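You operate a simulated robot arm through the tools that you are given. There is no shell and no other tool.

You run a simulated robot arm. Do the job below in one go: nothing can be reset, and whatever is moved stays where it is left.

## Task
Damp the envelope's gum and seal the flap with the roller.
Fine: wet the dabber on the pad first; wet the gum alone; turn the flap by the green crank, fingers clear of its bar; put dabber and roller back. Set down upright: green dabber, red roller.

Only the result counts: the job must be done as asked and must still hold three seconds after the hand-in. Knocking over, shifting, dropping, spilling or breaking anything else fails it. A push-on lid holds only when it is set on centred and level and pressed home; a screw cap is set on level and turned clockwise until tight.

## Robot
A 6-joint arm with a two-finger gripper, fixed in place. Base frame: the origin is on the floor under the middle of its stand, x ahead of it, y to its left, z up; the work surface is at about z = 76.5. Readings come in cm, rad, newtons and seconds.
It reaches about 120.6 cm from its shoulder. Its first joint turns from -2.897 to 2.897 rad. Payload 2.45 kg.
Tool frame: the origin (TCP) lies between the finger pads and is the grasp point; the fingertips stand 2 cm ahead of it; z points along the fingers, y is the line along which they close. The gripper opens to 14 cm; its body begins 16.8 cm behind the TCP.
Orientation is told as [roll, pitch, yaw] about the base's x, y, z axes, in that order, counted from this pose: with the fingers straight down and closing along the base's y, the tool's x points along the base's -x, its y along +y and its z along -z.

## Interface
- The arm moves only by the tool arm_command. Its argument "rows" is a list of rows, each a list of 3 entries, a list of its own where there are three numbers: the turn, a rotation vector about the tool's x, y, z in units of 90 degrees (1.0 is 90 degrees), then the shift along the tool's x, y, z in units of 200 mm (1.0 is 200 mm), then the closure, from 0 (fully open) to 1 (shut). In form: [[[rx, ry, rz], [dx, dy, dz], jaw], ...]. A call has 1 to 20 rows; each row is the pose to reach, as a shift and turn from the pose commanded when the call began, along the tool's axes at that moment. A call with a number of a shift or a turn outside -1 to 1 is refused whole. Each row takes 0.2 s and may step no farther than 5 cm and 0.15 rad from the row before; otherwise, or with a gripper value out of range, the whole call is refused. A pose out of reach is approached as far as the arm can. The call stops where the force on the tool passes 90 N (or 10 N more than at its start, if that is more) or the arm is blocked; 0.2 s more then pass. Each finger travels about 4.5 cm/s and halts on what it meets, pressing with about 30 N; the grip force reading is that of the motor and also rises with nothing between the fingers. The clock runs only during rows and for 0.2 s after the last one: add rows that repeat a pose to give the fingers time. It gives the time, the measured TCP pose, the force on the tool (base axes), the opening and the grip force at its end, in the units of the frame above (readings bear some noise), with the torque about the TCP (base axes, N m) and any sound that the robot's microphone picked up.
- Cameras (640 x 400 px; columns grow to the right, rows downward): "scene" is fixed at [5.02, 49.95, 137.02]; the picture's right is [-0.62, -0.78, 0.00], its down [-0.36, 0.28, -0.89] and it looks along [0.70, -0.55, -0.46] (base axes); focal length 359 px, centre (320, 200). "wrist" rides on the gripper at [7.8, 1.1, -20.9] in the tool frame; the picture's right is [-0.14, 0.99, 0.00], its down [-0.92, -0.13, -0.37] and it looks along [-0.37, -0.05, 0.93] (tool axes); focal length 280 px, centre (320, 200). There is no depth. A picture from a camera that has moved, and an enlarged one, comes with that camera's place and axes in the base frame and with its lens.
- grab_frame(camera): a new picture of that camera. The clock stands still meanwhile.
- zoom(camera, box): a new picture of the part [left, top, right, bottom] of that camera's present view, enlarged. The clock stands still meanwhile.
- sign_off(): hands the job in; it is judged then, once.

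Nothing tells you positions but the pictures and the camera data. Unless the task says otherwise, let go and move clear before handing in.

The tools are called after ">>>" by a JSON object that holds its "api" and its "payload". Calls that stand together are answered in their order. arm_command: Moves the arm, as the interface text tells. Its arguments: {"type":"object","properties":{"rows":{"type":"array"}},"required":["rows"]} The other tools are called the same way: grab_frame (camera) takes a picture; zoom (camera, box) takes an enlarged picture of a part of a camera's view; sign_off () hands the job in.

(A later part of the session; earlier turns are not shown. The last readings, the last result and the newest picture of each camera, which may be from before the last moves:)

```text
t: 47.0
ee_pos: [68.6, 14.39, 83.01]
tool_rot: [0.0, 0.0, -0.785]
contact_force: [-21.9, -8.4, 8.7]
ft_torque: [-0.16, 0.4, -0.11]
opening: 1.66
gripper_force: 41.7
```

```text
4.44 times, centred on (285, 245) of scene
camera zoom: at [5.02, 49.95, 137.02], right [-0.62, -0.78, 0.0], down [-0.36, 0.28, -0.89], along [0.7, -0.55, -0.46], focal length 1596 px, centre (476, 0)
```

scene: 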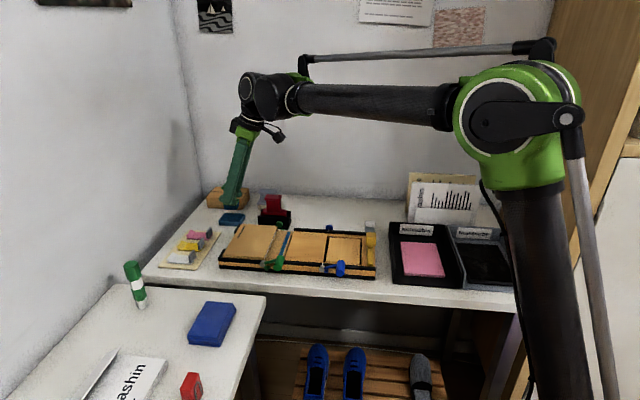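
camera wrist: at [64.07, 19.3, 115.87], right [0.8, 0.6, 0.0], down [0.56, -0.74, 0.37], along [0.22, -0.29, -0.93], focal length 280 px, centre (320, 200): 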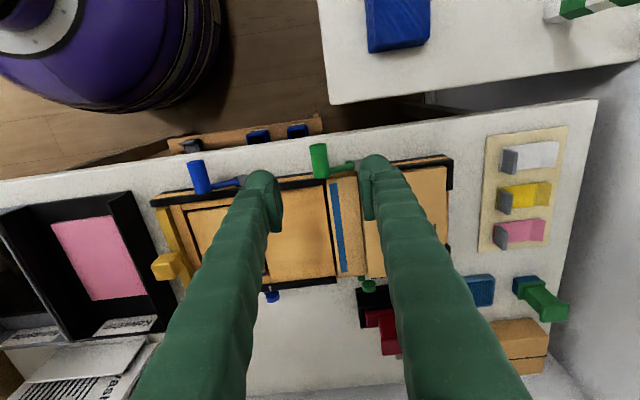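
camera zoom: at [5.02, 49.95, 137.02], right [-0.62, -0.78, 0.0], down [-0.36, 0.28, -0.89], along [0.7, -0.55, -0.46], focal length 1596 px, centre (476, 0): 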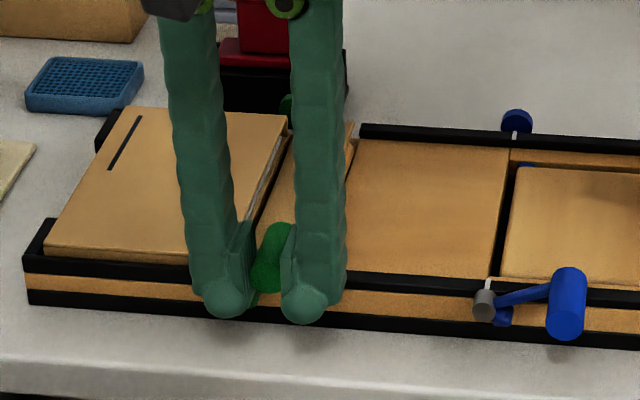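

The flap is lifting. The outward radial force says the true arc is a little larger than my estimate, so I'll adjust the centre and continue.

>>> {"api": "arm_command", "payload": {"rows": [[[0, 0, 0], [0, 0.016, -0.027], 1], [[0, 0, 0], [0, 0.04, -0.048], 1], [[0, 0, 0], [0, 0.04, -0.048], 1]]}}

>>> {"api": "zoom", "payload": {"camera": "scene", "box": [240, 200, 330, 290]}}

>>> {"api": "grab_frame", "payload": {"camera": "wrist"}}

```text
t: 47.8
ee_pos: [69.39, 15.11, 84.0]
tool_rot: [0.001, 0.0, -0.784]
contact_force: [-3.7, -2.0, -0.1]
ft_torque: [-0.2, 0.02, -0.04]
opening: 1.65
gripper_force: 42.0
```

```text
4.44 times, centred on (285, 245) of scene
camera zoom: at [5.02, 49.95, 137.02], right [-0.62, -0.78, 0.0], down [-0.36, 0.28, -0.89], along [0.7, -0.55, -0.46], focal length 1596 px, centre (476, 0)
```

zoom: 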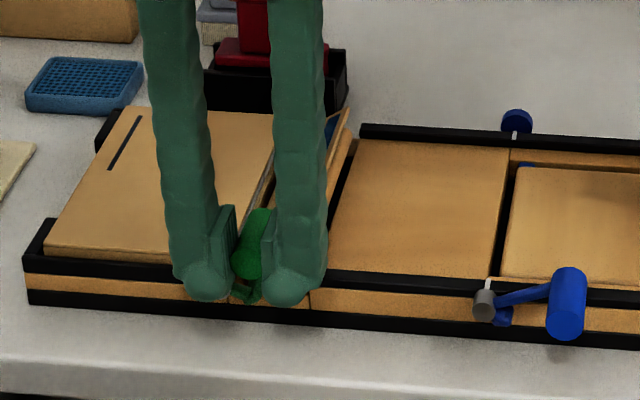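

```text
taken
camera wrist: at [64.63, 21.4, 104.97], right [0.8, 0.6, 0.0], down [0.56, -0.74, 0.37], along [0.22, -0.29, -0.93], focal length 280 px, centre (320, 200)
```

wrist: 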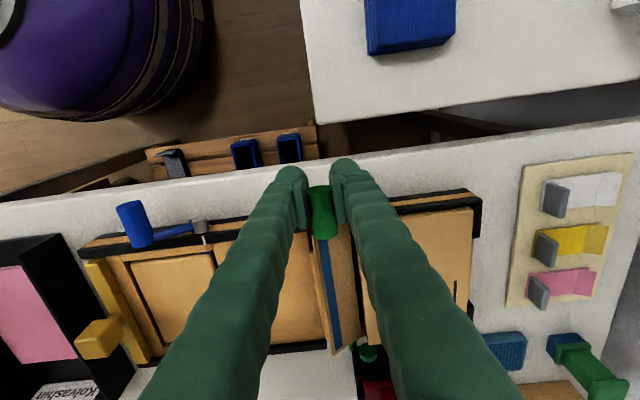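

Forces are nearly zero with the corrected arc, so I'll continue toward the top.

>>> {"api": "arm_command", "payload": {"rows": [[[0, 0, 0], [0, 0.03, -0.02], 1], [[0, 0, 0], [0, 0.0625, -0.036], 1], [[0, 0, 0], [0, 0.097, -0.0475], 1], [[0, 0, 0], [0, 0.097, -0.0475], 1]]}}

>>> {"api": "zoom", "payload": {"camera": "scene", "box": [240, 200, 330, 290]}}

```text
t: 48.8
ee_pos: [70.72, 16.37, 84.85]
tool_rot: [0.001, -0.001, -0.785]
contact_force: [-1.7, -6.8, -11.8]
ft_torque: [-0.23, 0.25, -0.17]
opening: 1.67
gripper_force: 42.8
```

```text
4.44 times, centred on (285, 245) of scene
camera zoom: at [5.02, 49.95, 137.02], right [-0.62, -0.78, 0.0], down [-0.36, 0.28, -0.89], along [0.7, -0.55, -0.46], focal length 1596 px, centre (476, 0)
```

zoom: 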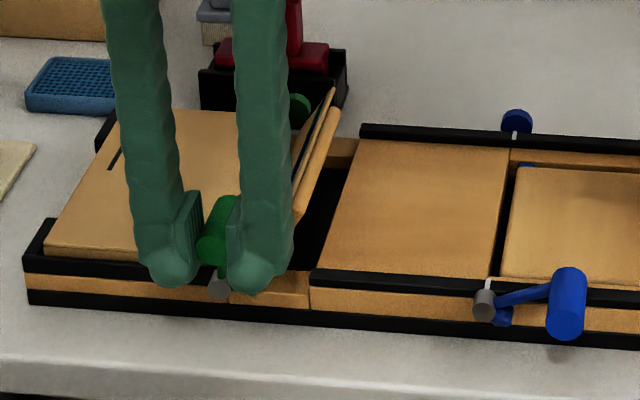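

The handle is nearly at the top of its arc and the flap stands steep. I'll go over the top with slightly less height.

>>> {"api": "arm_command", "payload": {"rows": [[[0, 0, 0], [0, 0.036, 0.001], 1], [[0, 0, 0], [0, 0.072, 0.0], 1], [[0, 0, 0], [0, 0.108, 0.004], 1], [[0, 0, 0], [0, 0.108, 0.004], 1]]}}

>>> {"api": "zoom", "payload": {"camera": "scene", "box": [240, 200, 330, 290]}}

```text
t: 49.8
ee_pos: [72.21, 17.92, 84.89]
tool_rot: [-0.001, 0.0, -0.785]
contact_force: [-5.3, -10.2, -16.9]
ft_torque: [-0.23, 0.28, 0.14]
opening: 1.66
gripper_force: 42.4
```

```text
4.44 times, centred on (285, 245) of scene
camera zoom: at [5.02, 49.95, 137.02], right [-0.62, -0.78, 0.0], down [-0.36, 0.28, -0.89], along [0.7, -0.55, -0.46], focal length 1596 px, centre (476, 0)
```

zoom: 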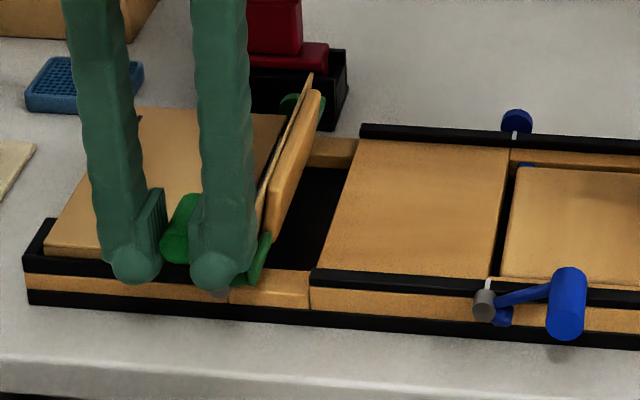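

The flap is now nearly upright, and the force is mainly a mild downward pull. I'll continue down the other side.

>>> {"api": "arm_command", "payload": {"rows": [[[0, 0, 0], [0, 0.0345, 0.011], 1], [[0, 0, 0], [0, 0.068, 0.0245], 1], [[0, 0, 0], [0, 0.099, 0.0425], 1], [[0, 0, 0], [0, 0.099, 0.0425], 1]]}}

>>> {"api": "zoom", "payload": {"camera": "scene", "box": [240, 200, 330, 290]}}

>>> {"api": "grab_frame", "payload": {"camera": "wrist"}}

```text
t: 50.8
ee_pos: [73.4, 19.36, 84.01]
tool_rot: [0.001, 0.001, -0.785]
contact_force: [-17.2, -12.4, -17.5]
ft_torque: [-0.13, 0.26, -0.33]
opening: 1.65
gripper_force: 42.3
```

```text
4.44 times, centred on (285, 245) of scene
camera zoom: at [5.02, 49.95, 137.02], right [-0.62, -0.78, 0.0], down [-0.36, 0.28, -0.89], along [0.7, -0.55, -0.46], focal length 1596 px, centre (476, 0)
```

zoom: 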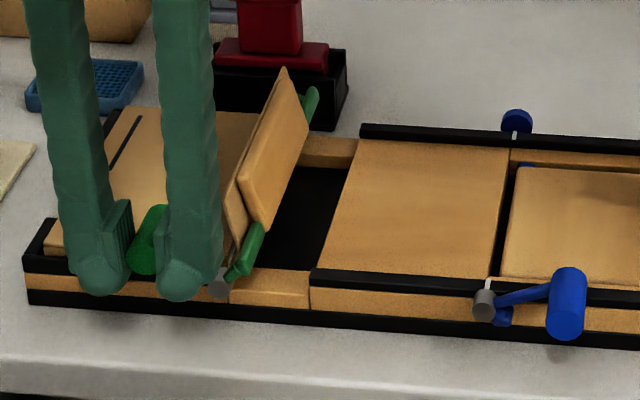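

```text
taken
camera wrist: at [68.86, 25.65, 104.86], right [0.8, 0.6, 0.0], down [0.56, -0.74, 0.37], along [0.22, -0.29, -0.93], focal length 280 px, centre (320, 200)
```

wrist: 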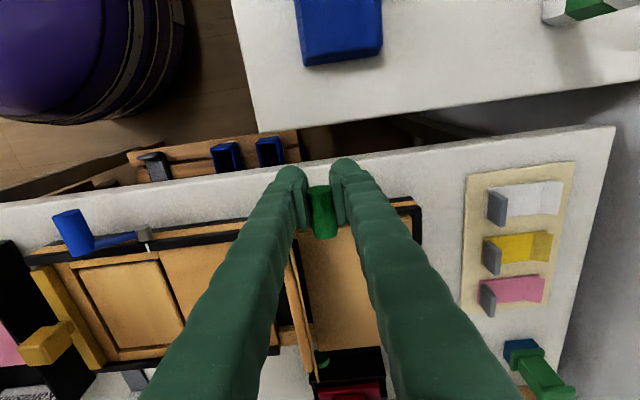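

The flap has passed vertical and leans over the envelope. I'll tighten the arc slightly and keep following it down.

>>> {"api": "arm_command", "payload": {"rows": [[[0, 0, 0], [0, 0.0215, 0.0245], 1], [[0, 0, 0], [0, 0.0465, 0.0505], 1], [[0, 0, 0], [0, 0.0675, 0.0795], 1], [[0, 0, 0], [0, 0.0675, 0.0795], 1]]}}

>>> {"api": "zoom", "payload": {"camera": "scene", "box": [240, 200, 330, 290]}}

```text
t: 51.8
ee_pos: [74.46, 20.28, 82.41]
tool_rot: [-0.001, -0.002, -0.784]
contact_force: [-18.0, -8.9, -2.1]
ft_torque: [-0.23, 0.26, -0.19]
opening: 1.66
gripper_force: 42.2
```

```text
4.44 times, centred on (285, 245) of scene
camera zoom: at [5.02, 49.95, 137.02], right [-0.62, -0.78, 0.0], down [-0.36, 0.28, -0.89], along [0.7, -0.55, -0.46], focal length 1596 px, centre (476, 0)
```

zoom: 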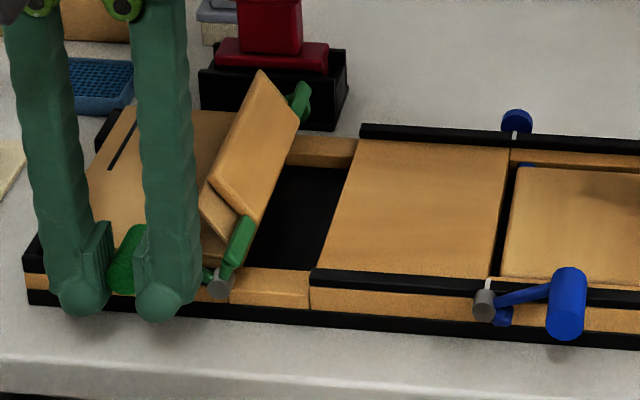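

The flap is about 130° over and still descending along the arc. I'll continue while keeping the fingertips above the table.

>>> {"api": "arm_command", "payload": {"rows": [[[0, 0, 0], [0, 0.006, 0.0325], 1], [[0, 0, 0], [0, 0.019, 0.066], 1], [[0, 0, 0], [0, 0.025, 0.101], 1], [[0, 0, 0], [0, 0.025, 0.101], 1]]}}

>>> {"api": "zoom", "payload": {"camera": "scene", "box": [240, 200, 330, 290]}}

>>> {"api": "grab_frame", "payload": {"camera": "wrist"}}

```text
t: 52.8
ee_pos: [74.92, 20.71, 80.33]
tool_rot: [0.002, -0.002, -0.783]
contact_force: [18.7, 12.2, 8.3]
ft_torque: [-0.3, 0.02, 0.12]
opening: 1.64
gripper_force: 42.2
```

```text
4.44 times, centred on (285, 245) of scene
camera zoom: at [5.02, 49.95, 137.02], right [-0.62, -0.78, 0.0], down [-0.36, 0.28, -0.89], along [0.7, -0.55, -0.46], focal length 1596 px, centre (476, 0)
```

zoom: 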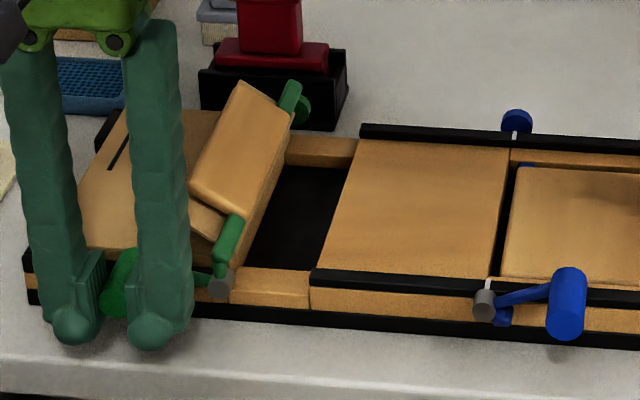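

```text
taken
camera wrist: at [70.23, 27.01, 101.21], right [0.8, 0.6, 0.0], down [0.56, -0.74, 0.37], along [0.22, -0.29, -0.93], focal length 280 px, centre (320, 200)
```

wrist: 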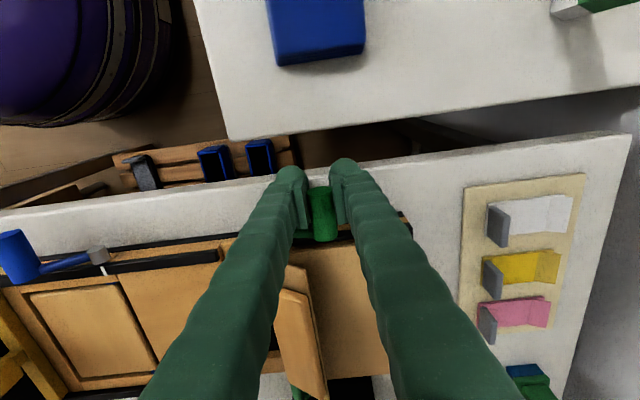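

The flap is about 155° over. The fingertips are getting near the table, so I'll ease the side force, open slightly, re-grip a little higher on the handle, and continue.

>>> {"api": "arm_command", "payload": {"rows": [[[0, 0, 0], [0, 0.01, 0], 1], [[0, 0, 0], [0, 0.01, 0], 0.8], [[0, 0, 0], [0, 0.01, 0], 0.8]]}}

>>> {"api": "zoom", "payload": {"camera": "scene", "box": [240, 200, 330, 290]}}

```text
t: 53.6
ee_pos: [75.02, 20.72, 80.41]
tool_rot: [-0.001, 0.0, -0.786]
contact_force: [-3.1, -3.6, -1.6]
ft_torque: [0.11, -0.07, 0.0]
opening: 3.07
gripper_force: 2.1
```

```text
4.44 times, centred on (285, 245) of scene
camera zoom: at [5.02, 49.95, 137.02], right [-0.62, -0.78, 0.0], down [-0.36, 0.28, -0.89], along [0.7, -0.55, -0.46], focal length 1596 px, centre (476, 0)
```

zoom: 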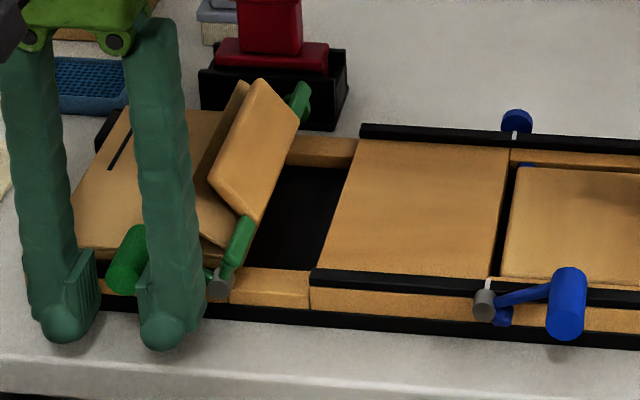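

The crank has a spring and came back about 20°, still caged between the fingers. I'll raise the gripper so the handle sits lower in the fingers and grip it again.

>>> {"api": "arm_command", "payload": {"rows": [[[0, 0, 0], [0, -0.005, -0.05], 0.8], [[0, 0, 0], [0, -0.012, -0.1], 0.8], [[0, 0, 0], [0, -0.015, -0.15], 0.8], [[0, 0, 0], [0, -0.015, -0.15], 1], [[0, 0, 0], [0, -0.015, -0.15], 1], [[0, 0, 0], [0, -0.015, -0.15], 1]]}}

>>> {"api": "zoom", "payload": {"camera": "scene", "box": [240, 200, 330, 290]}}

>>> {"api": "grab_frame", "payload": {"camera": "wrist"}}

```text
t: 55.0
ee_pos: [74.85, 20.77, 83.4]
tool_rot: [0.002, -0.002, -0.784]
contact_force: [1.4, 2.1, 2.4]
ft_torque: [0.05, -0.02, -0.02]
opening: 0.03
gripper_force: 28.9
```

```text
4.44 times, centred on (285, 245) of scene
camera zoom: at [5.02, 49.95, 137.02], right [-0.62, -0.78, 0.0], down [-0.36, 0.28, -0.89], along [0.7, -0.55, -0.46], focal length 1596 px, centre (476, 0)
```

zoom: 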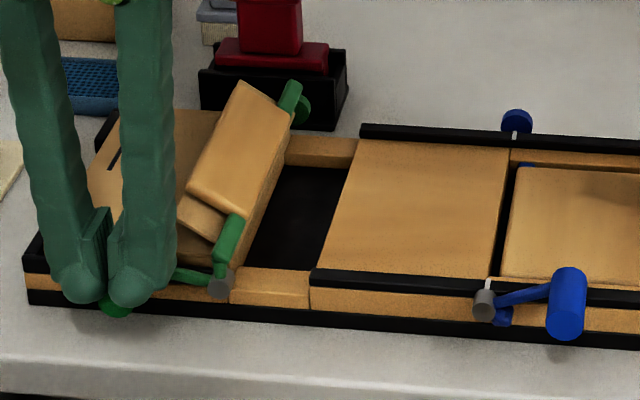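

```text
taken
camera wrist: at [70.08, 27.04, 104.28], right [0.8, 0.6, 0.0], down [0.56, -0.74, 0.37], along [0.22, -0.29, -0.93], focal length 280 px, centre (320, 200)
```

wrist: 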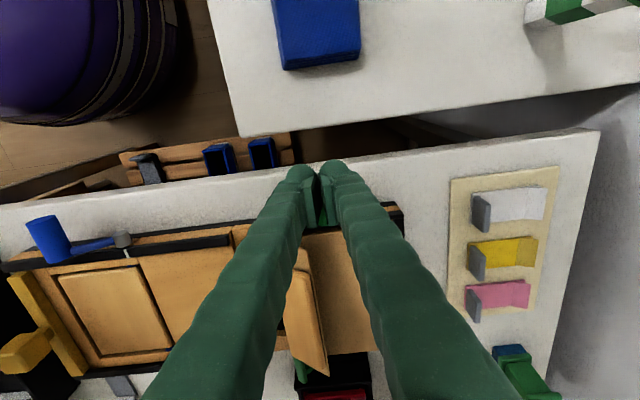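

The fingers closed just above the handle and hold it down from the top. I'll push the handle down from here with the closed fingertips.

>>> {"api": "arm_command", "payload": {"rows": [[[0, 0, 0], [0, 0.008, 0.02], 1], [[0, 0, 0], [0, 0.008, 0.045], 1], [[0, 0, 0], [0, 0.008, 0.045], 1]]}}

>>> {"api": "zoom", "payload": {"camera": "scene", "box": [240, 200, 330, 290]}}

```text
t: 55.8
ee_pos: [75.01, 20.77, 82.78]
tool_rot: [0.005, -0.002, -0.785]
contact_force: [23.8, 9.5, 61.2]
ft_torque: [0.59, -0.48, -0.2]
opening: 0.0
gripper_force: 29.4
```

```text
4.44 times, centred on (285, 245) of scene
camera zoom: at [5.02, 49.95, 137.02], right [-0.62, -0.78, 0.0], down [-0.36, 0.28, -0.89], along [0.7, -0.55, -0.46], focal length 1596 px, centre (476, 0)
```

zoom: 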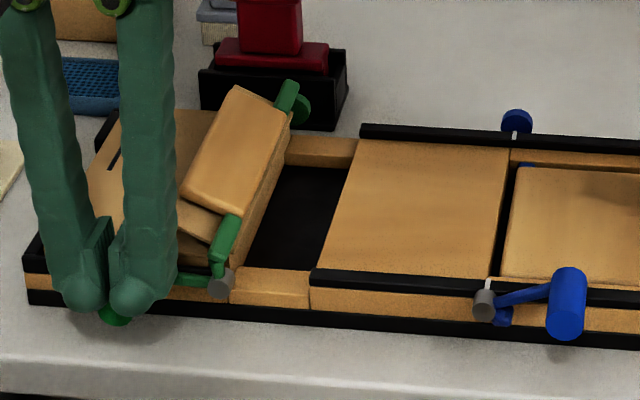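

The resistance rose to about 60 N, so I'll pause and look closely at what it is pressing on.

>>> {"api": "zoom", "payload": {"camera": "scene", "box": [255, 215, 311, 280]}}

>>> {"api": "zoom", "payload": {"camera": "wrist", "box": [270, 200, 430, 400]}}

>>> {"api": "grab_frame", "payload": {"camera": "wrist"}}

```text
6.15 times, centred on (283, 248) of scene
camera zoom: at [5.02, 49.95, 137.02], right [-0.62, -0.78, 0.0], down [-0.36, 0.28, -0.89], along [0.7, -0.55, -0.46], focal length 2210 px, centre (548, -92)
```

zoom: 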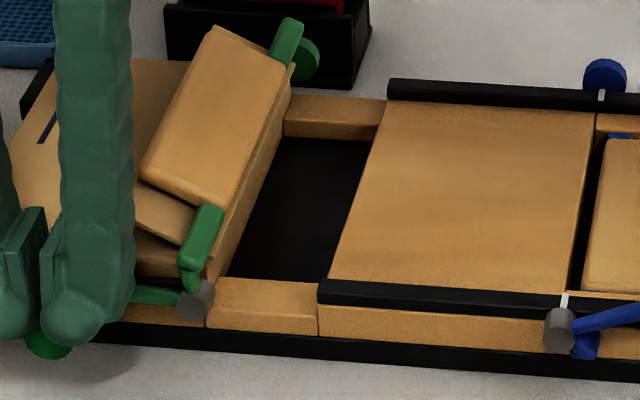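

```text
2.00 times, centred on (350, 300) of wrist
camera zoom: at [70.13, 27.01, 103.58], right [0.8, 0.6, 0.0], down [0.56, -0.74, 0.37], along [0.23, -0.29, -0.93], focal length 561 px, centre (260, 0)
```

zoom: 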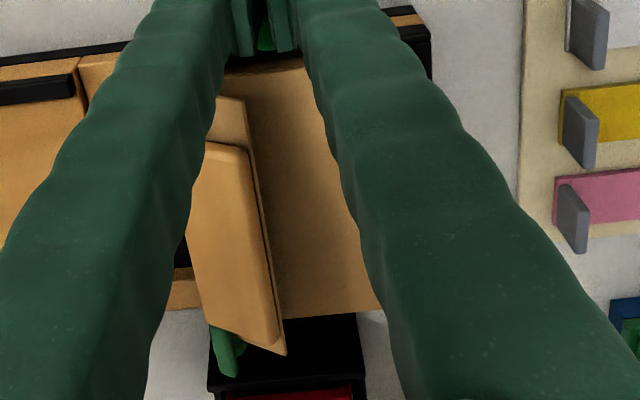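

```text
taken
camera wrist: at [70.13, 27.01, 103.58], right [0.8, 0.6, 0.0], down [0.56, -0.74, 0.37], along [0.23, -0.29, -0.93], focal length 280 px, centre (320, 200)
```

wrist: 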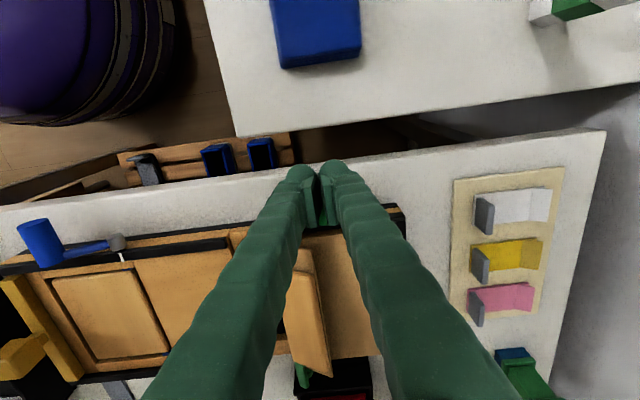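

I'll zoom in closely on the flap and bar edge to judge how far it still is from the envelope.

>>> {"api": "zoom", "payload": {"camera": "scene", "box": [262, 238, 294, 268]}}

>>> {"api": "zoom", "payload": {"camera": "scene", "box": [266, 210, 306, 250]}}

```text
13.33 times, centred on (278, 253) of scene
camera zoom: at [5.02, 49.95, 137.02], right [-0.62, -0.78, 0.0], down [-0.36, 0.28, -0.89], along [0.7, -0.55, -0.46], focal length 4788 px, centre (880, -507)
```

zoom: 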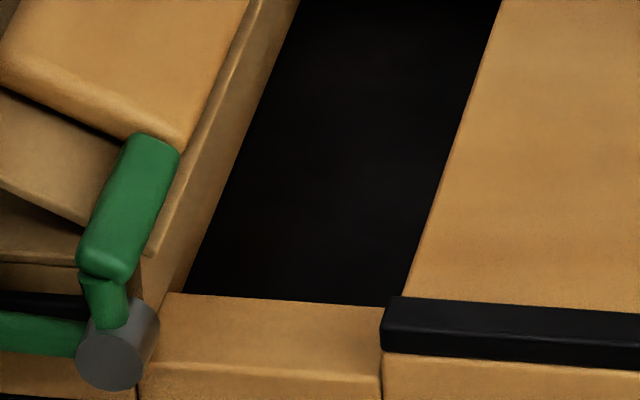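

```text
10.00 times, centred on (286, 230) of scene
camera zoom: at [5.02, 49.95, 137.02], right [-0.62, -0.78, 0.0], down [-0.36, 0.28, -0.89], along [0.7, -0.55, -0.46], focal length 3591 px, centre (660, -100)
```

zoom: 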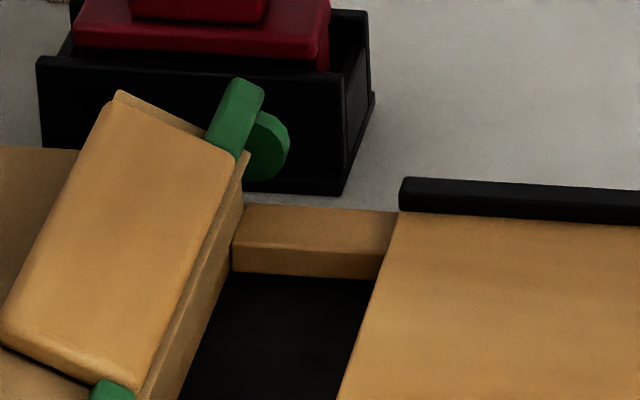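

The contact is on the handle, and the crank is firmly resisting at about 165° of turn. I'll lift off and see whether the bar and flap stay or spring back.

>>> {"api": "arm_command", "payload": {"rows": [[[0, 0, 0], [0, 0, -0.03], 1], [[0, 0, 0], [0, 0, -0.1], 1], [[0, 0, 0], [0, 0, -0.25], 1], [[0, 0, 0], [0, 0, -0.4], 1], [[0, 0, 0], [0, 0, -0.4], 1]]}}

>>> {"api": "zoom", "payload": {"camera": "scene", "box": [240, 200, 330, 290]}}

>>> {"api": "grab_frame", "payload": {"camera": "wrist"}}

```text
t: 57.0
ee_pos: [74.87, 20.53, 90.75]
tool_rot: [0.0, -0.001, -0.785]
contact_force: [-0.4, 0.2, -0.3]
ft_torque: [0.0, 0.02, 0.02]
opening: 0.0
gripper_force: 29.4
```

```text
4.44 times, centred on (285, 245) of scene
camera zoom: at [5.02, 49.95, 137.02], right [-0.62, -0.78, 0.0], down [-0.36, 0.28, -0.89], along [0.7, -0.55, -0.46], focal length 1596 px, centre (476, 0)
```

zoom: 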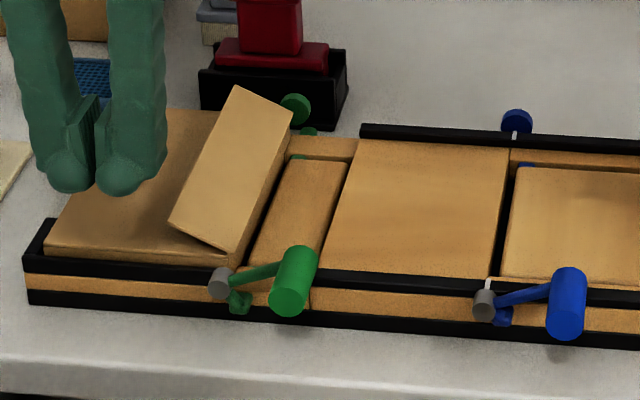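

```text
taken
camera wrist: at [70.16, 26.93, 111.55], right [0.8, 0.6, 0.0], down [0.56, -0.74, 0.37], along [0.22, -0.29, -0.93], focal length 280 px, centre (320, 200)
```

wrist: 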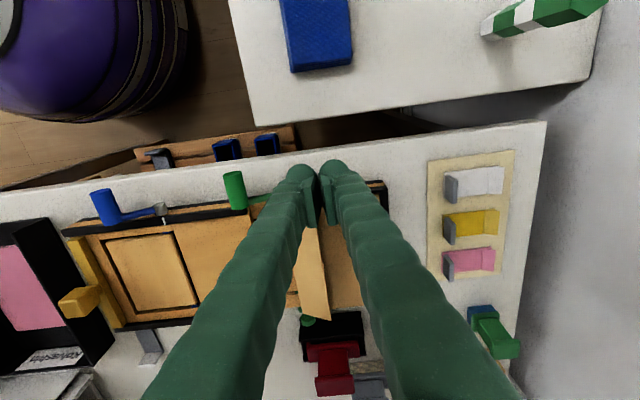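

The bar sprang back and the flap stays folded over the envelope, lifted by about 20°. The roller now has to press it flat, so I'll move up and over to the roller.

>>> {"api": "arm_command", "payload": {"rows": [[[0, 0, 0], [0, 0, -0.13], 0.8], [[0, 0, 0], [0, 0, -0.26], 0.6], [[0, 0, 0], [-0.2, 0, -0.35], 0.5], [[0, 0, 0], [-0.4, -0.03, -0.4], 0.43], [[0, 0, 0], [-0.6, -0.06, -0.45], 0.43], [[0, 0, 0], [-0.75, -0.06, -0.45], 0.43], [[0, 0, 0], [-0.75, -0.06, -0.45], 0.43]]}}

>>> {"api": "grab_frame", "payload": {"camera": "wrist"}}

>>> {"api": "zoom", "payload": {"camera": "scene", "box": [250, 200, 320, 280]}}

```text
t: 58.6
ee_pos: [84.5, 9.37, 99.4]
tool_rot: [0.002, 0.0, -0.787]
contact_force: [0.0, 0.0, 0.5]
ft_torque: [-0.03, -0.02, -0.04]
opening: 7.96
gripper_force: 0.1
```

```text
taken
camera wrist: at [79.83, 15.67, 120.35], right [0.8, 0.6, 0.0], down [0.56, -0.74, 0.37], along [0.22, -0.29, -0.93], focal length 280 px, centre (320, 200)
```

wrist: 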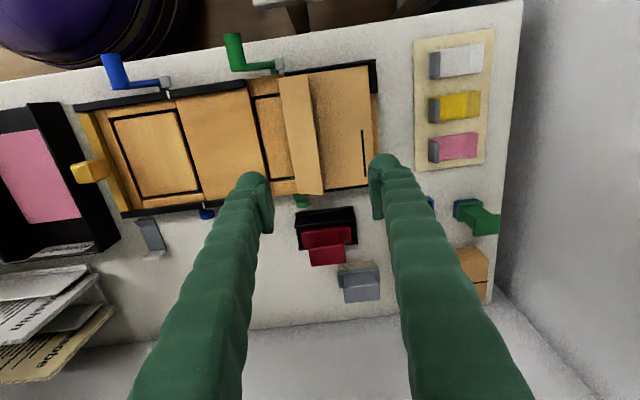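

```text
5.00 times, centred on (285, 240) of scene
camera zoom: at [5.02, 49.95, 137.02], right [-0.62, -0.78, 0.0], down [-0.36, 0.28, -0.89], along [0.7, -0.55, -0.46], focal length 1795 px, centre (495, 0)
```

zoom: 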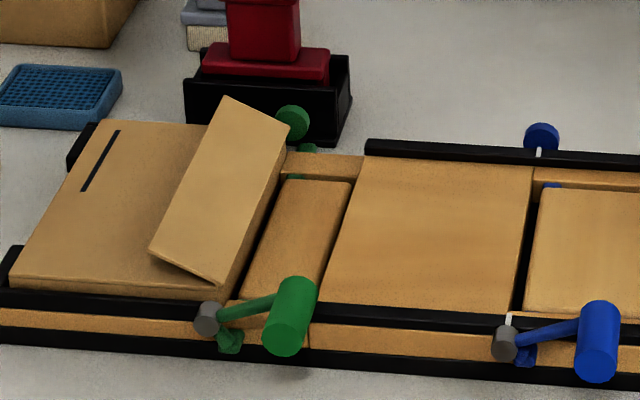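

The flap stays folded on the envelope with its free edge raised. I'll zoom in on the flap and the roller from here.

>>> {"api": "zoom", "payload": {"camera": "wrist", "box": [240, 55, 384, 205]}}

>>> {"api": "zoom", "payload": {"camera": "wrist", "box": [280, 190, 400, 310]}}

>>> {"api": "zoom", "payload": {"camera": "scene", "box": [254, 185, 304, 230]}}

```text
2.67 times, centred on (312, 130) of wrist
camera zoom: at [79.83, 15.67, 120.35], right [0.8, 0.6, 0.0], down [0.56, -0.74, 0.37], along [0.22, -0.29, -0.93], focal length 748 px, centre (341, 387)
```

zoom: 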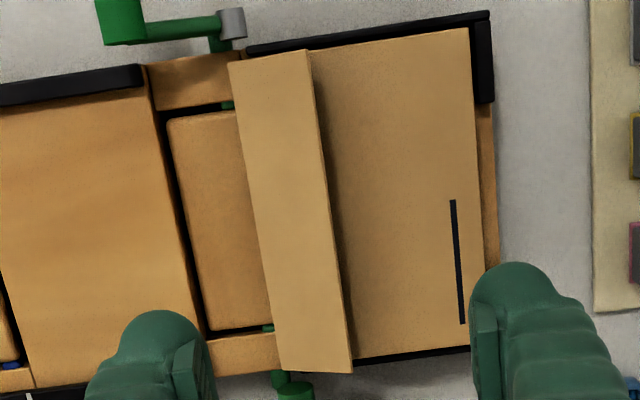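

```text
3.33 times, centred on (340, 250) of wrist
camera zoom: at [79.83, 15.67, 120.35], right [0.8, 0.6, 0.0], down [0.56, -0.74, 0.37], along [0.22, -0.29, -0.93], focal length 935 px, centre (253, 33)
```

zoom: 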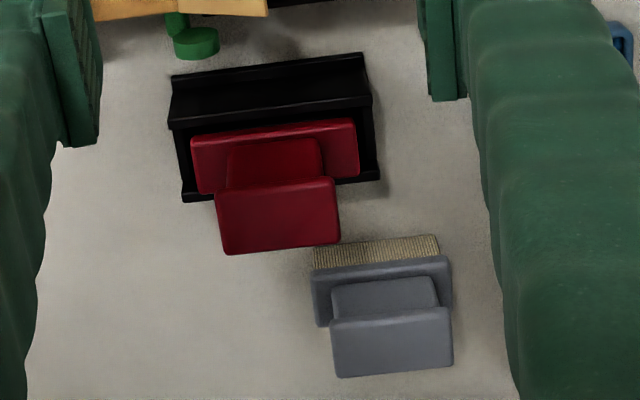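

```text
8.89 times, centred on (279, 208) of scene
camera zoom: at [5.02, 49.95, 137.02], right [-0.62, -0.78, 0.0], down [-0.36, 0.28, -0.89], along [0.7, -0.55, -0.46], focal length 3192 px, centre (684, 133)
```

zoom: 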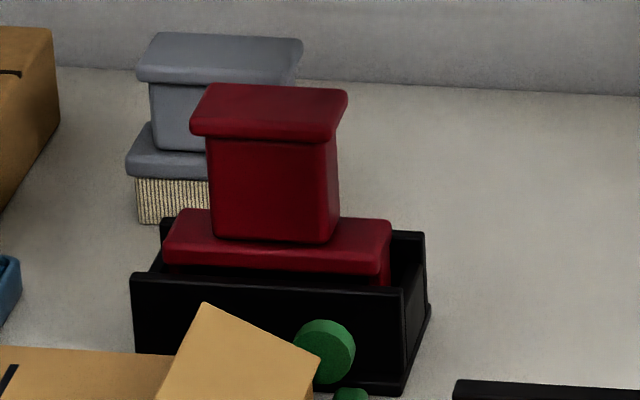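

The roller's cap centre is at about (94.3, -1.7) with its top at z ≈ 85.3 and neck between 80.4 and 84.6. I'll turn the gripper so the fingers close across its thin side and move above it.

>>> {"api": "arm_command", "payload": {"rows": [[[0, 0, -0.0833], [-0.0615, -0.0038, 0.0], 0.43], [[0, 0, -0.1667], [-0.123, -0.0077, 0.0], 0.5], [[0, 0, -0.25], [-0.1845, -0.0115, 0.02], 0.607], [[0, 0, -0.3333], [-0.246, -0.0153, 0.05], 0.607], [[0, 0, -0.4167], [-0.3075, -0.0192, 0.08], 0.607], [[0, 0, -0.5], [-0.369, -0.023, 0.11], 0.607], [[0, 0, -0.5833], [-0.4305, -0.0268, 0.14], 0.607], [[0, 0, -0.6667], [-0.492, -0.0307, 0.17], 0.607], [[0, 0, -0.75], [-0.5535, -0.0345, 0.2], 0.607], [[0, 0, -0.8333], [-0.615, -0.0383, 0.23], 0.607], [[0, 0, -0.9167], [-0.6765, -0.0422, 0.25], 0.607], [[0, 0, -1.0], [-0.738, -0.046, 0.27], 0.607], [[0, 0, -1.0], [-0.738, -0.046, 0.27], 0.607]]}}

>>> {"api": "grab_frame", "payload": {"camera": "wrist"}}

>>> {"api": "zoom", "payload": {"camera": "wrist", "box": [250, 100, 390, 220]}}

>>> {"api": "zoom", "payload": {"camera": "scene", "box": [240, 170, 320, 230]}}

```text
t: 61.4
ee_pos: [94.56, -1.87, 93.98]
tool_rot: [-0.001, 0.0, 0.787]
contact_force: [-0.3, -0.6, 0.4]
ft_torque: [-0.01, 0.02, -0.01]
opening: 5.5
gripper_force: 0.1
```

```text
taken
camera wrist: at [88.28, -6.59, 114.93], right [-0.6, 0.8, 0.0], down [0.74, 0.56, 0.37], along [0.29, 0.22, -0.93], focal length 280 px, centre (320, 200)
```

wrist: 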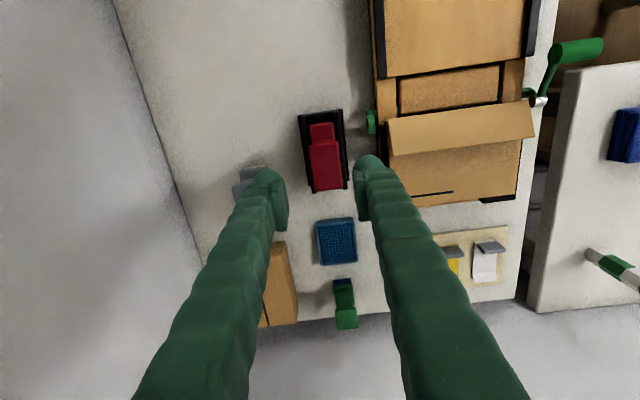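

```text
3.33 times, centred on (320, 160) of wrist
camera zoom: at [88.28, -6.59, 114.93], right [-0.6, 0.8, 0.0], down [0.74, 0.56, 0.37], along [0.29, 0.22, -0.93], focal length 935 px, centre (320, 333)
```

zoom: 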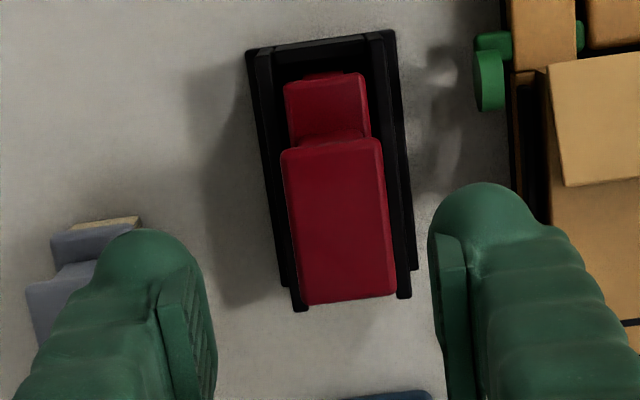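

```text
6.67 times, centred on (280, 200) of scene
camera zoom: at [5.02, 49.95, 137.02], right [-0.62, -0.78, 0.0], down [-0.36, 0.28, -0.89], along [0.7, -0.55, -0.46], focal length 2394 px, centre (587, 200)
```

zoom: 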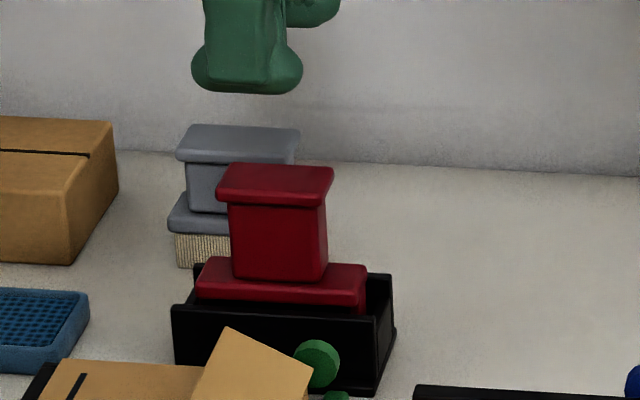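

I'll centre over the roller (shifting about 7 mm) and come down to just above its cap to verify.

>>> {"api": "arm_command", "payload": {"rows": [[[0, 0, 0], [0.0045, 0.036, 0.1], 0.607], [[0, 0, 0], [0.0045, 0.036, 0.2], 0.607], [[0, 0, 0], [0.0045, 0.036, 0.29], 0.607], [[0, 0, 0], [0.0045, 0.036, 0.29], 0.607]]}}

>>> {"api": "zoom", "payload": {"camera": "wrist", "box": [250, 100, 390, 240]}}

>>> {"api": "zoom", "payload": {"camera": "scene", "box": [240, 170, 320, 230]}}

```text
t: 62.4
ee_pos: [94.07, -1.48, 88.35]
tool_rot: [-0.001, 0.0, 0.787]
contact_force: [-0.1, -0.8, -0.2]
ft_torque: [0.03, 0.0, 0.04]
opening: 5.53
gripper_force: 0.0
```

```text
2.86 times, centred on (320, 170) of wrist
camera zoom: at [87.71, -6.22, 109.12], right [-0.6, 0.8, 0.0], down [0.74, 0.56, 0.37], along [0.29, 0.22, -0.93], focal length 801 px, centre (320, 286)
```

zoom: 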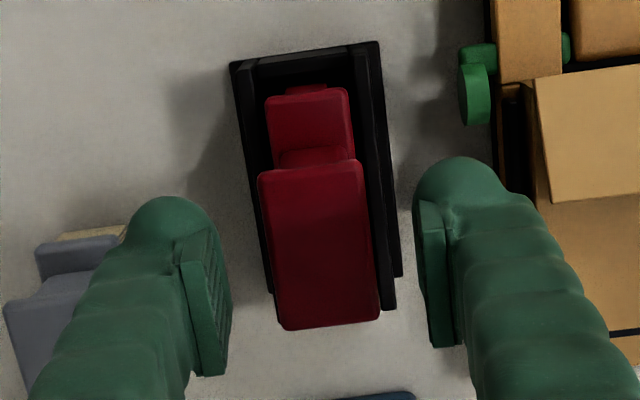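

```text
6.67 times, centred on (280, 200) of scene
camera zoom: at [5.02, 49.95, 137.02], right [-0.62, -0.78, 0.0], down [-0.36, 0.28, -0.89], along [0.7, -0.55, -0.46], focal length 2394 px, centre (587, 200)
```

zoom: 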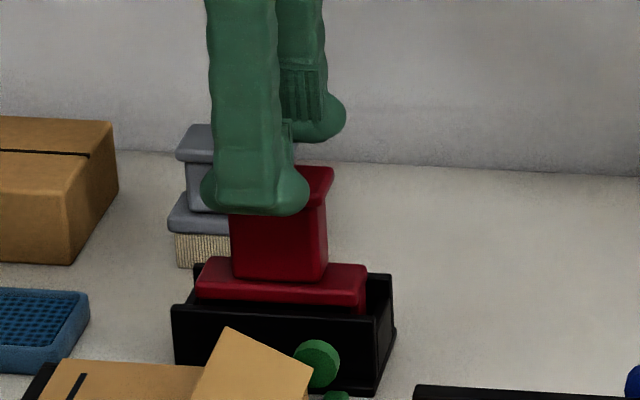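

The fingers straddle the cap evenly. I'll descend around the neck.

>>> {"api": "arm_command", "payload": {"rows": [[[0, 0, 0], [0, 0, 0.08], 0.607], [[0, 0, 0], [0, 0, 0.16], 0.607], [[0, 0, 0], [0, 0, 0.23], 0.607], [[0, 0, 0], [0, 0, 0.28], 0.607], [[0, 0, 0], [0, 0, 0.28], 0.607]]}}

>>> {"api": "zoom", "payload": {"camera": "wrist", "box": [250, 120, 390, 260]}}

>>> {"api": "zoom", "payload": {"camera": "scene", "box": [240, 170, 320, 230]}}

```text
t: 63.6
ee_pos: [93.97, -1.5, 82.61]
tool_rot: [0.001, 0.0, 0.784]
contact_force: [-0.4, -0.6, -0.3]
ft_torque: [-0.01, -0.01, 0.02]
opening: 5.49
gripper_force: 0.2
```

```text
2.86 times, centred on (320, 190) of wrist
camera zoom: at [87.61, -6.26, 103.58], right [-0.6, 0.8, 0.0], down [0.74, 0.56, 0.37], along [0.29, 0.22, -0.93], focal length 801 px, centre (320, 229)
```

zoom: 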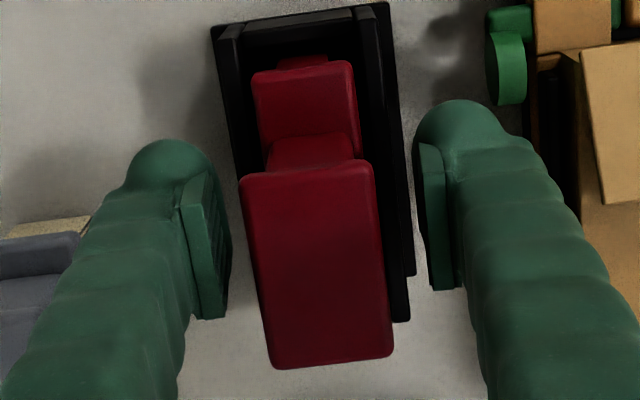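

```text
6.67 times, centred on (280, 200) of scene
camera zoom: at [5.02, 49.95, 137.02], right [-0.62, -0.78, 0.0], down [-0.36, 0.28, -0.89], along [0.7, -0.55, -0.46], focal length 2394 px, centre (587, 200)
```

zoom: 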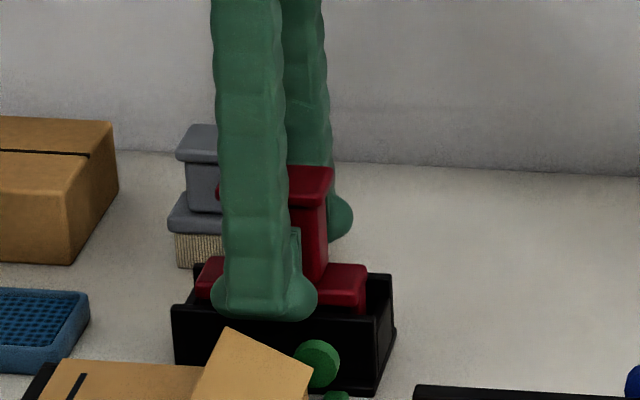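

The fingers are around the neck with no contact. I'll close on the roller.

>>> {"api": "arm_command", "payload": {"rows": [[[0, 0, 0], [0, 0, 0], 0.8], [[0, 0, 0], [0, 0, 0], 1], [[0, 0, 0], [0, 0, 0], 1], [[0, 0, 0], [0, 0, 0], 1], [[0, 0, 0], [0, 0, 0], 1]]}}

>>> {"api": "zoom", "payload": {"camera": "wrist", "box": [250, 120, 390, 260]}}

>>> {"api": "zoom", "payload": {"camera": "scene", "box": [240, 170, 320, 230]}}

```text
t: 64.8
ee_pos: [93.82, -1.63, 82.71]
tool_rot: [-0.001, 0.0, 0.787]
contact_force: [2.5, -1.1, 3.7]
ft_torque: [-0.07, -0.03, 0.01]
opening: 2.26
gripper_force: 29.9
```

```text
2.86 times, centred on (320, 190) of wrist
camera zoom: at [87.6, -6.27, 103.6], right [-0.6, 0.8, 0.0], down [0.74, 0.56, 0.37], along [0.29, 0.22, -0.93], focal length 801 px, centre (320, 229)
```

zoom: 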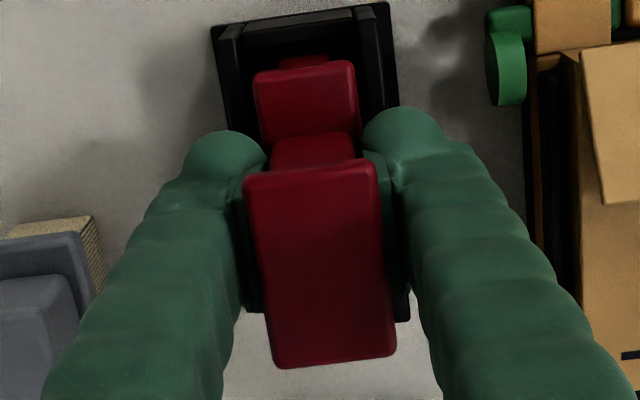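

```text
6.67 times, centred on (280, 200) of scene
camera zoom: at [5.02, 49.95, 137.02], right [-0.62, -0.78, 0.0], down [-0.36, 0.28, -0.89], along [0.7, -0.55, -0.46], focal length 2394 px, centre (587, 200)
```

zoom: 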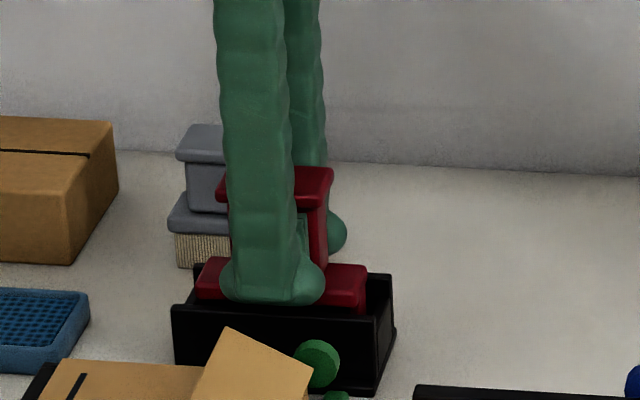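

The roller's neck is gripped at 2.26 cm. I'll lift it straight out of the cradle and look at its underside.

>>> {"api": "arm_command", "payload": {"rows": [[[0, 0, 0], [0, 0, -0.03], 1], [[0, 0, 0], [0, 0, -0.1], 1], [[0, 0, 0], [0, 0, -0.2], 1], [[0, 0, 0], [0, 0, -0.35], 1], [[0, 0, 0], [0, 0, -0.5], 1], [[0, 0, 0], [0, 0, -0.5], 1]]}}

>>> {"api": "zoom", "payload": {"camera": "scene", "box": [230, 140, 326, 230]}}

>>> {"api": "grab_frame", "payload": {"camera": "wrist"}}

```text
t: 66.2
ee_pos: [93.88, -1.49, 92.73]
tool_rot: [0.0, -0.001, 0.784]
contact_force: [0.1, -0.5, -1.8]
ft_torque: [-0.01, 0.0, -0.02]
opening: 2.26
gripper_force: 29.8
```

```text
4.44 times, centred on (278, 185) of scene
camera zoom: at [5.02, 49.95, 137.02], right [-0.62, -0.78, 0.0], down [-0.36, 0.28, -0.89], along [0.7, -0.55, -0.46], focal length 1596 px, centre (507, 267)
```

zoom: 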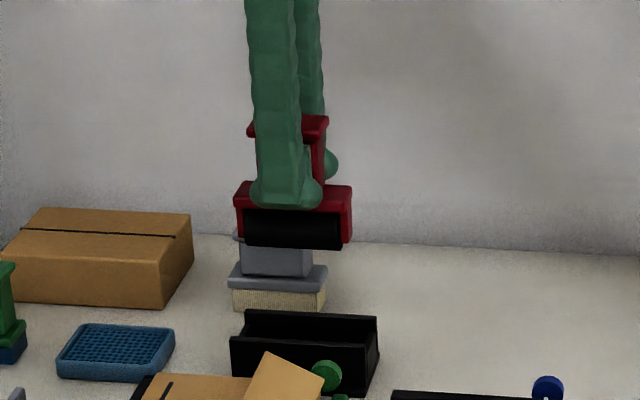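

```text
taken
camera wrist: at [87.66, -6.14, 113.61], right [-0.6, 0.8, 0.0], down [0.74, 0.56, 0.37], along [0.29, 0.22, -0.93], focal length 280 px, centre (320, 200)
```

wrist: 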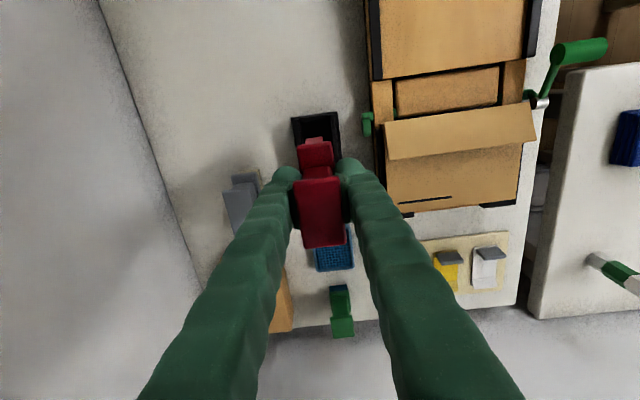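

It is a black cylinder with its axis along the jig's long direction, so it rolls along the gum. I'll zoom in to measure how far the roller hangs below the gripper.

>>> {"api": "zoom", "payload": {"camera": "scene", "box": [260, 160, 324, 205]}}

>>> {"api": "zoom", "payload": {"camera": "scene", "box": [264, 200, 328, 245]}}

>>> {"api": "zoom", "payload": {"camera": "wrist", "box": [360, 60, 560, 220]}}

```text
8.89 times, centred on (292, 182) of scene
camera zoom: at [5.02, 49.95, 137.02], right [-0.62, -0.78, 0.0], down [-0.36, 0.28, -0.89], along [0.7, -0.55, -0.46], focal length 3192 px, centre (569, 356)
```

zoom: 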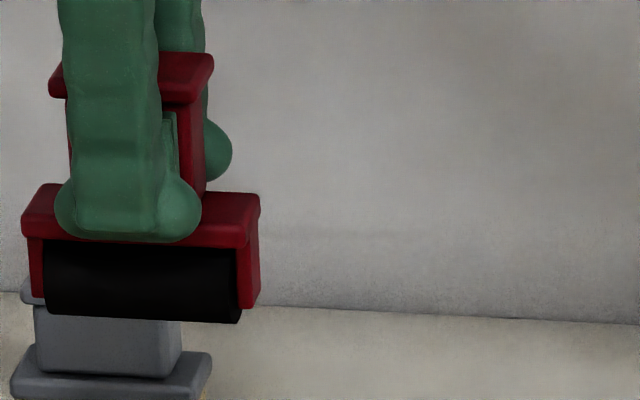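

```text
8.89 times, centred on (296, 222) of scene
camera zoom: at [5.02, 49.95, 137.02], right [-0.62, -0.78, 0.0], down [-0.36, 0.28, -0.89], along [0.7, -0.55, -0.46], focal length 3192 px, centre (533, 0)
```

zoom: 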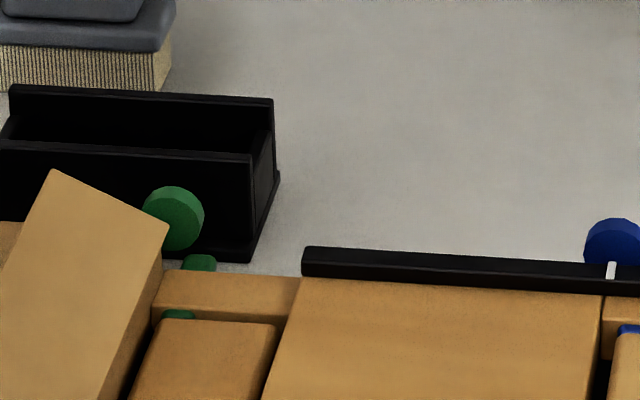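

```text
2.50 times, centred on (460, 140) of wrist
camera zoom: at [87.66, -6.14, 113.61], right [-0.6, 0.8, 0.0], down [0.74, 0.56, 0.37], along [0.29, 0.22, -0.93], focal length 701 px, centre (-30, 350)
```

zoom: 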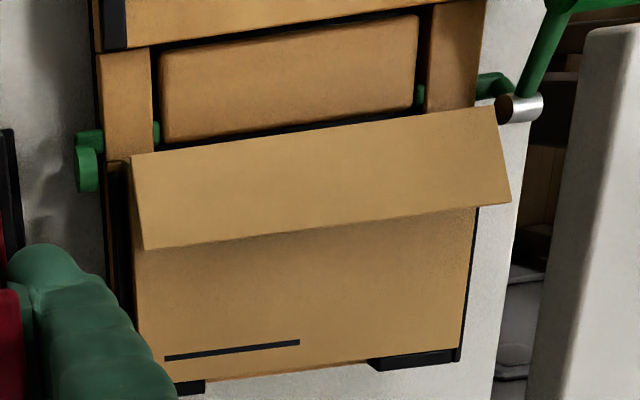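

The cylinder hangs about 6–6.5 cm below the grasp point. I'll carry it above the folded flap, centred over the gum line at s ≈ 66, and check.

>>> {"api": "arm_command", "payload": {"rows": [[[0, 0, 0], [-0.003, 0.15, 0], 1], [[0, 0, 0], [-0.006, 0.3, 0], 1], [[0, 0, 0], [-0.009, 0.45, 0], 1], [[0, 0, 0], [-0.012, 0.6, 0], 1], [[0, 0, 0], [-0.015, 0.75, 0], 1], [[0, 0, 0], [-0.0185, 0.9, 0], 1], [[0, 0, 0], [-0.0185, 0.9, 0], 1]]}}

>>> {"api": "zoom", "payload": {"camera": "scene", "box": [240, 190, 320, 280]}}

>>> {"api": "grab_frame", "payload": {"camera": "wrist"}}

```text
t: 67.8
ee_pos: [81.52, 11.5, 92.59]
tool_rot: [-0.001, -0.001, 0.786]
contact_force: [0.4, -0.3, -1.7]
ft_torque: [0.0, -0.03, 0.03]
opening: 2.29
gripper_force: 29.8
```

```text
4.44 times, centred on (280, 235) of scene
camera zoom: at [5.02, 49.95, 137.02], right [-0.62, -0.78, 0.0], down [-0.36, 0.28, -0.89], along [0.7, -0.55, -0.46], focal length 1596 px, centre (498, 44)
```

zoom: 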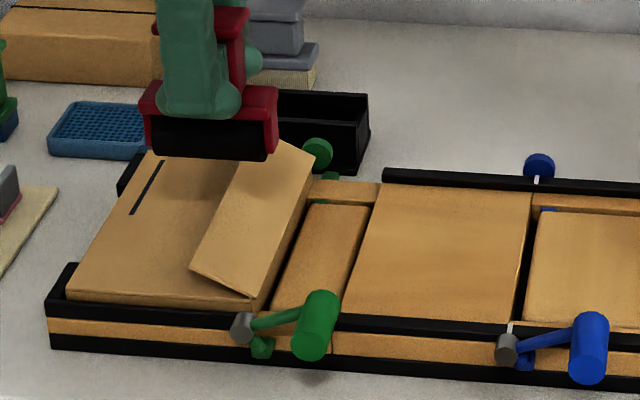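

```text
taken
camera wrist: at [75.26, 6.75, 113.46], right [-0.6, 0.8, 0.0], down [0.74, 0.56, 0.37], along [0.29, 0.22, -0.93], focal length 280 px, centre (320, 200)
```

wrist: 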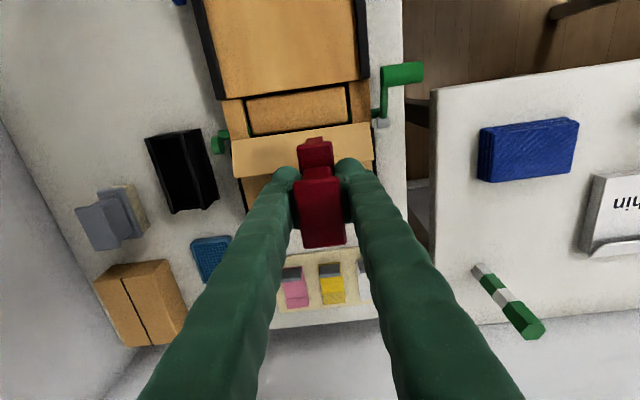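

The roller is above the flap. I'll lower it in steps.

>>> {"api": "arm_command", "payload": {"rows": [[[0, 0, 0], [0, 0, 0.07], 1], [[0, 0, 0], [0, 0, 0.14], 1], [[0, 0, 0], [0, 0, 0.2], 1], [[0, 0, 0], [0, 0, 0.2], 1]]}}

>>> {"api": "zoom", "payload": {"camera": "scene", "box": [250, 215, 314, 275]}}

>>> {"api": "zoom", "payload": {"camera": "wrist", "box": [220, 90, 390, 200]}}

```text
t: 68.8
ee_pos: [81.59, 11.6, 88.66]
tool_rot: [-0.001, -0.001, 0.785]
contact_force: [0.1, 0.3, -1.5]
ft_torque: [0.0, 0.03, 0.04]
opening: 2.24
gripper_force: 30.1
```

```text
6.67 times, centred on (282, 245) of scene
camera zoom: at [5.02, 49.95, 137.02], right [-0.62, -0.78, 0.0], down [-0.36, 0.28, -0.89], along [0.7, -0.55, -0.46], focal length 2394 px, centre (573, -100)
```

zoom: 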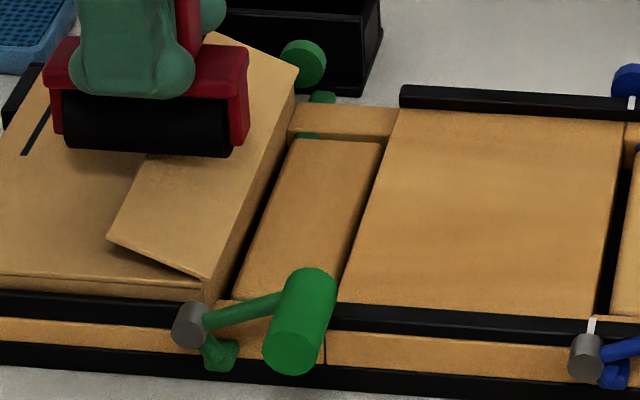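

```text
3.64 times, centred on (305, 145) of wrist
camera zoom: at [75.22, 6.81, 109.59], right [-0.6, 0.8, 0.0], down [0.74, 0.56, 0.37], along [0.29, 0.22, -0.93], focal length 1020 px, centre (374, 400)
```

zoom: 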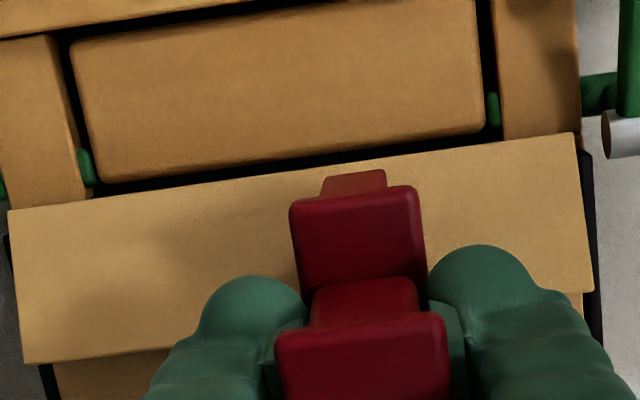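

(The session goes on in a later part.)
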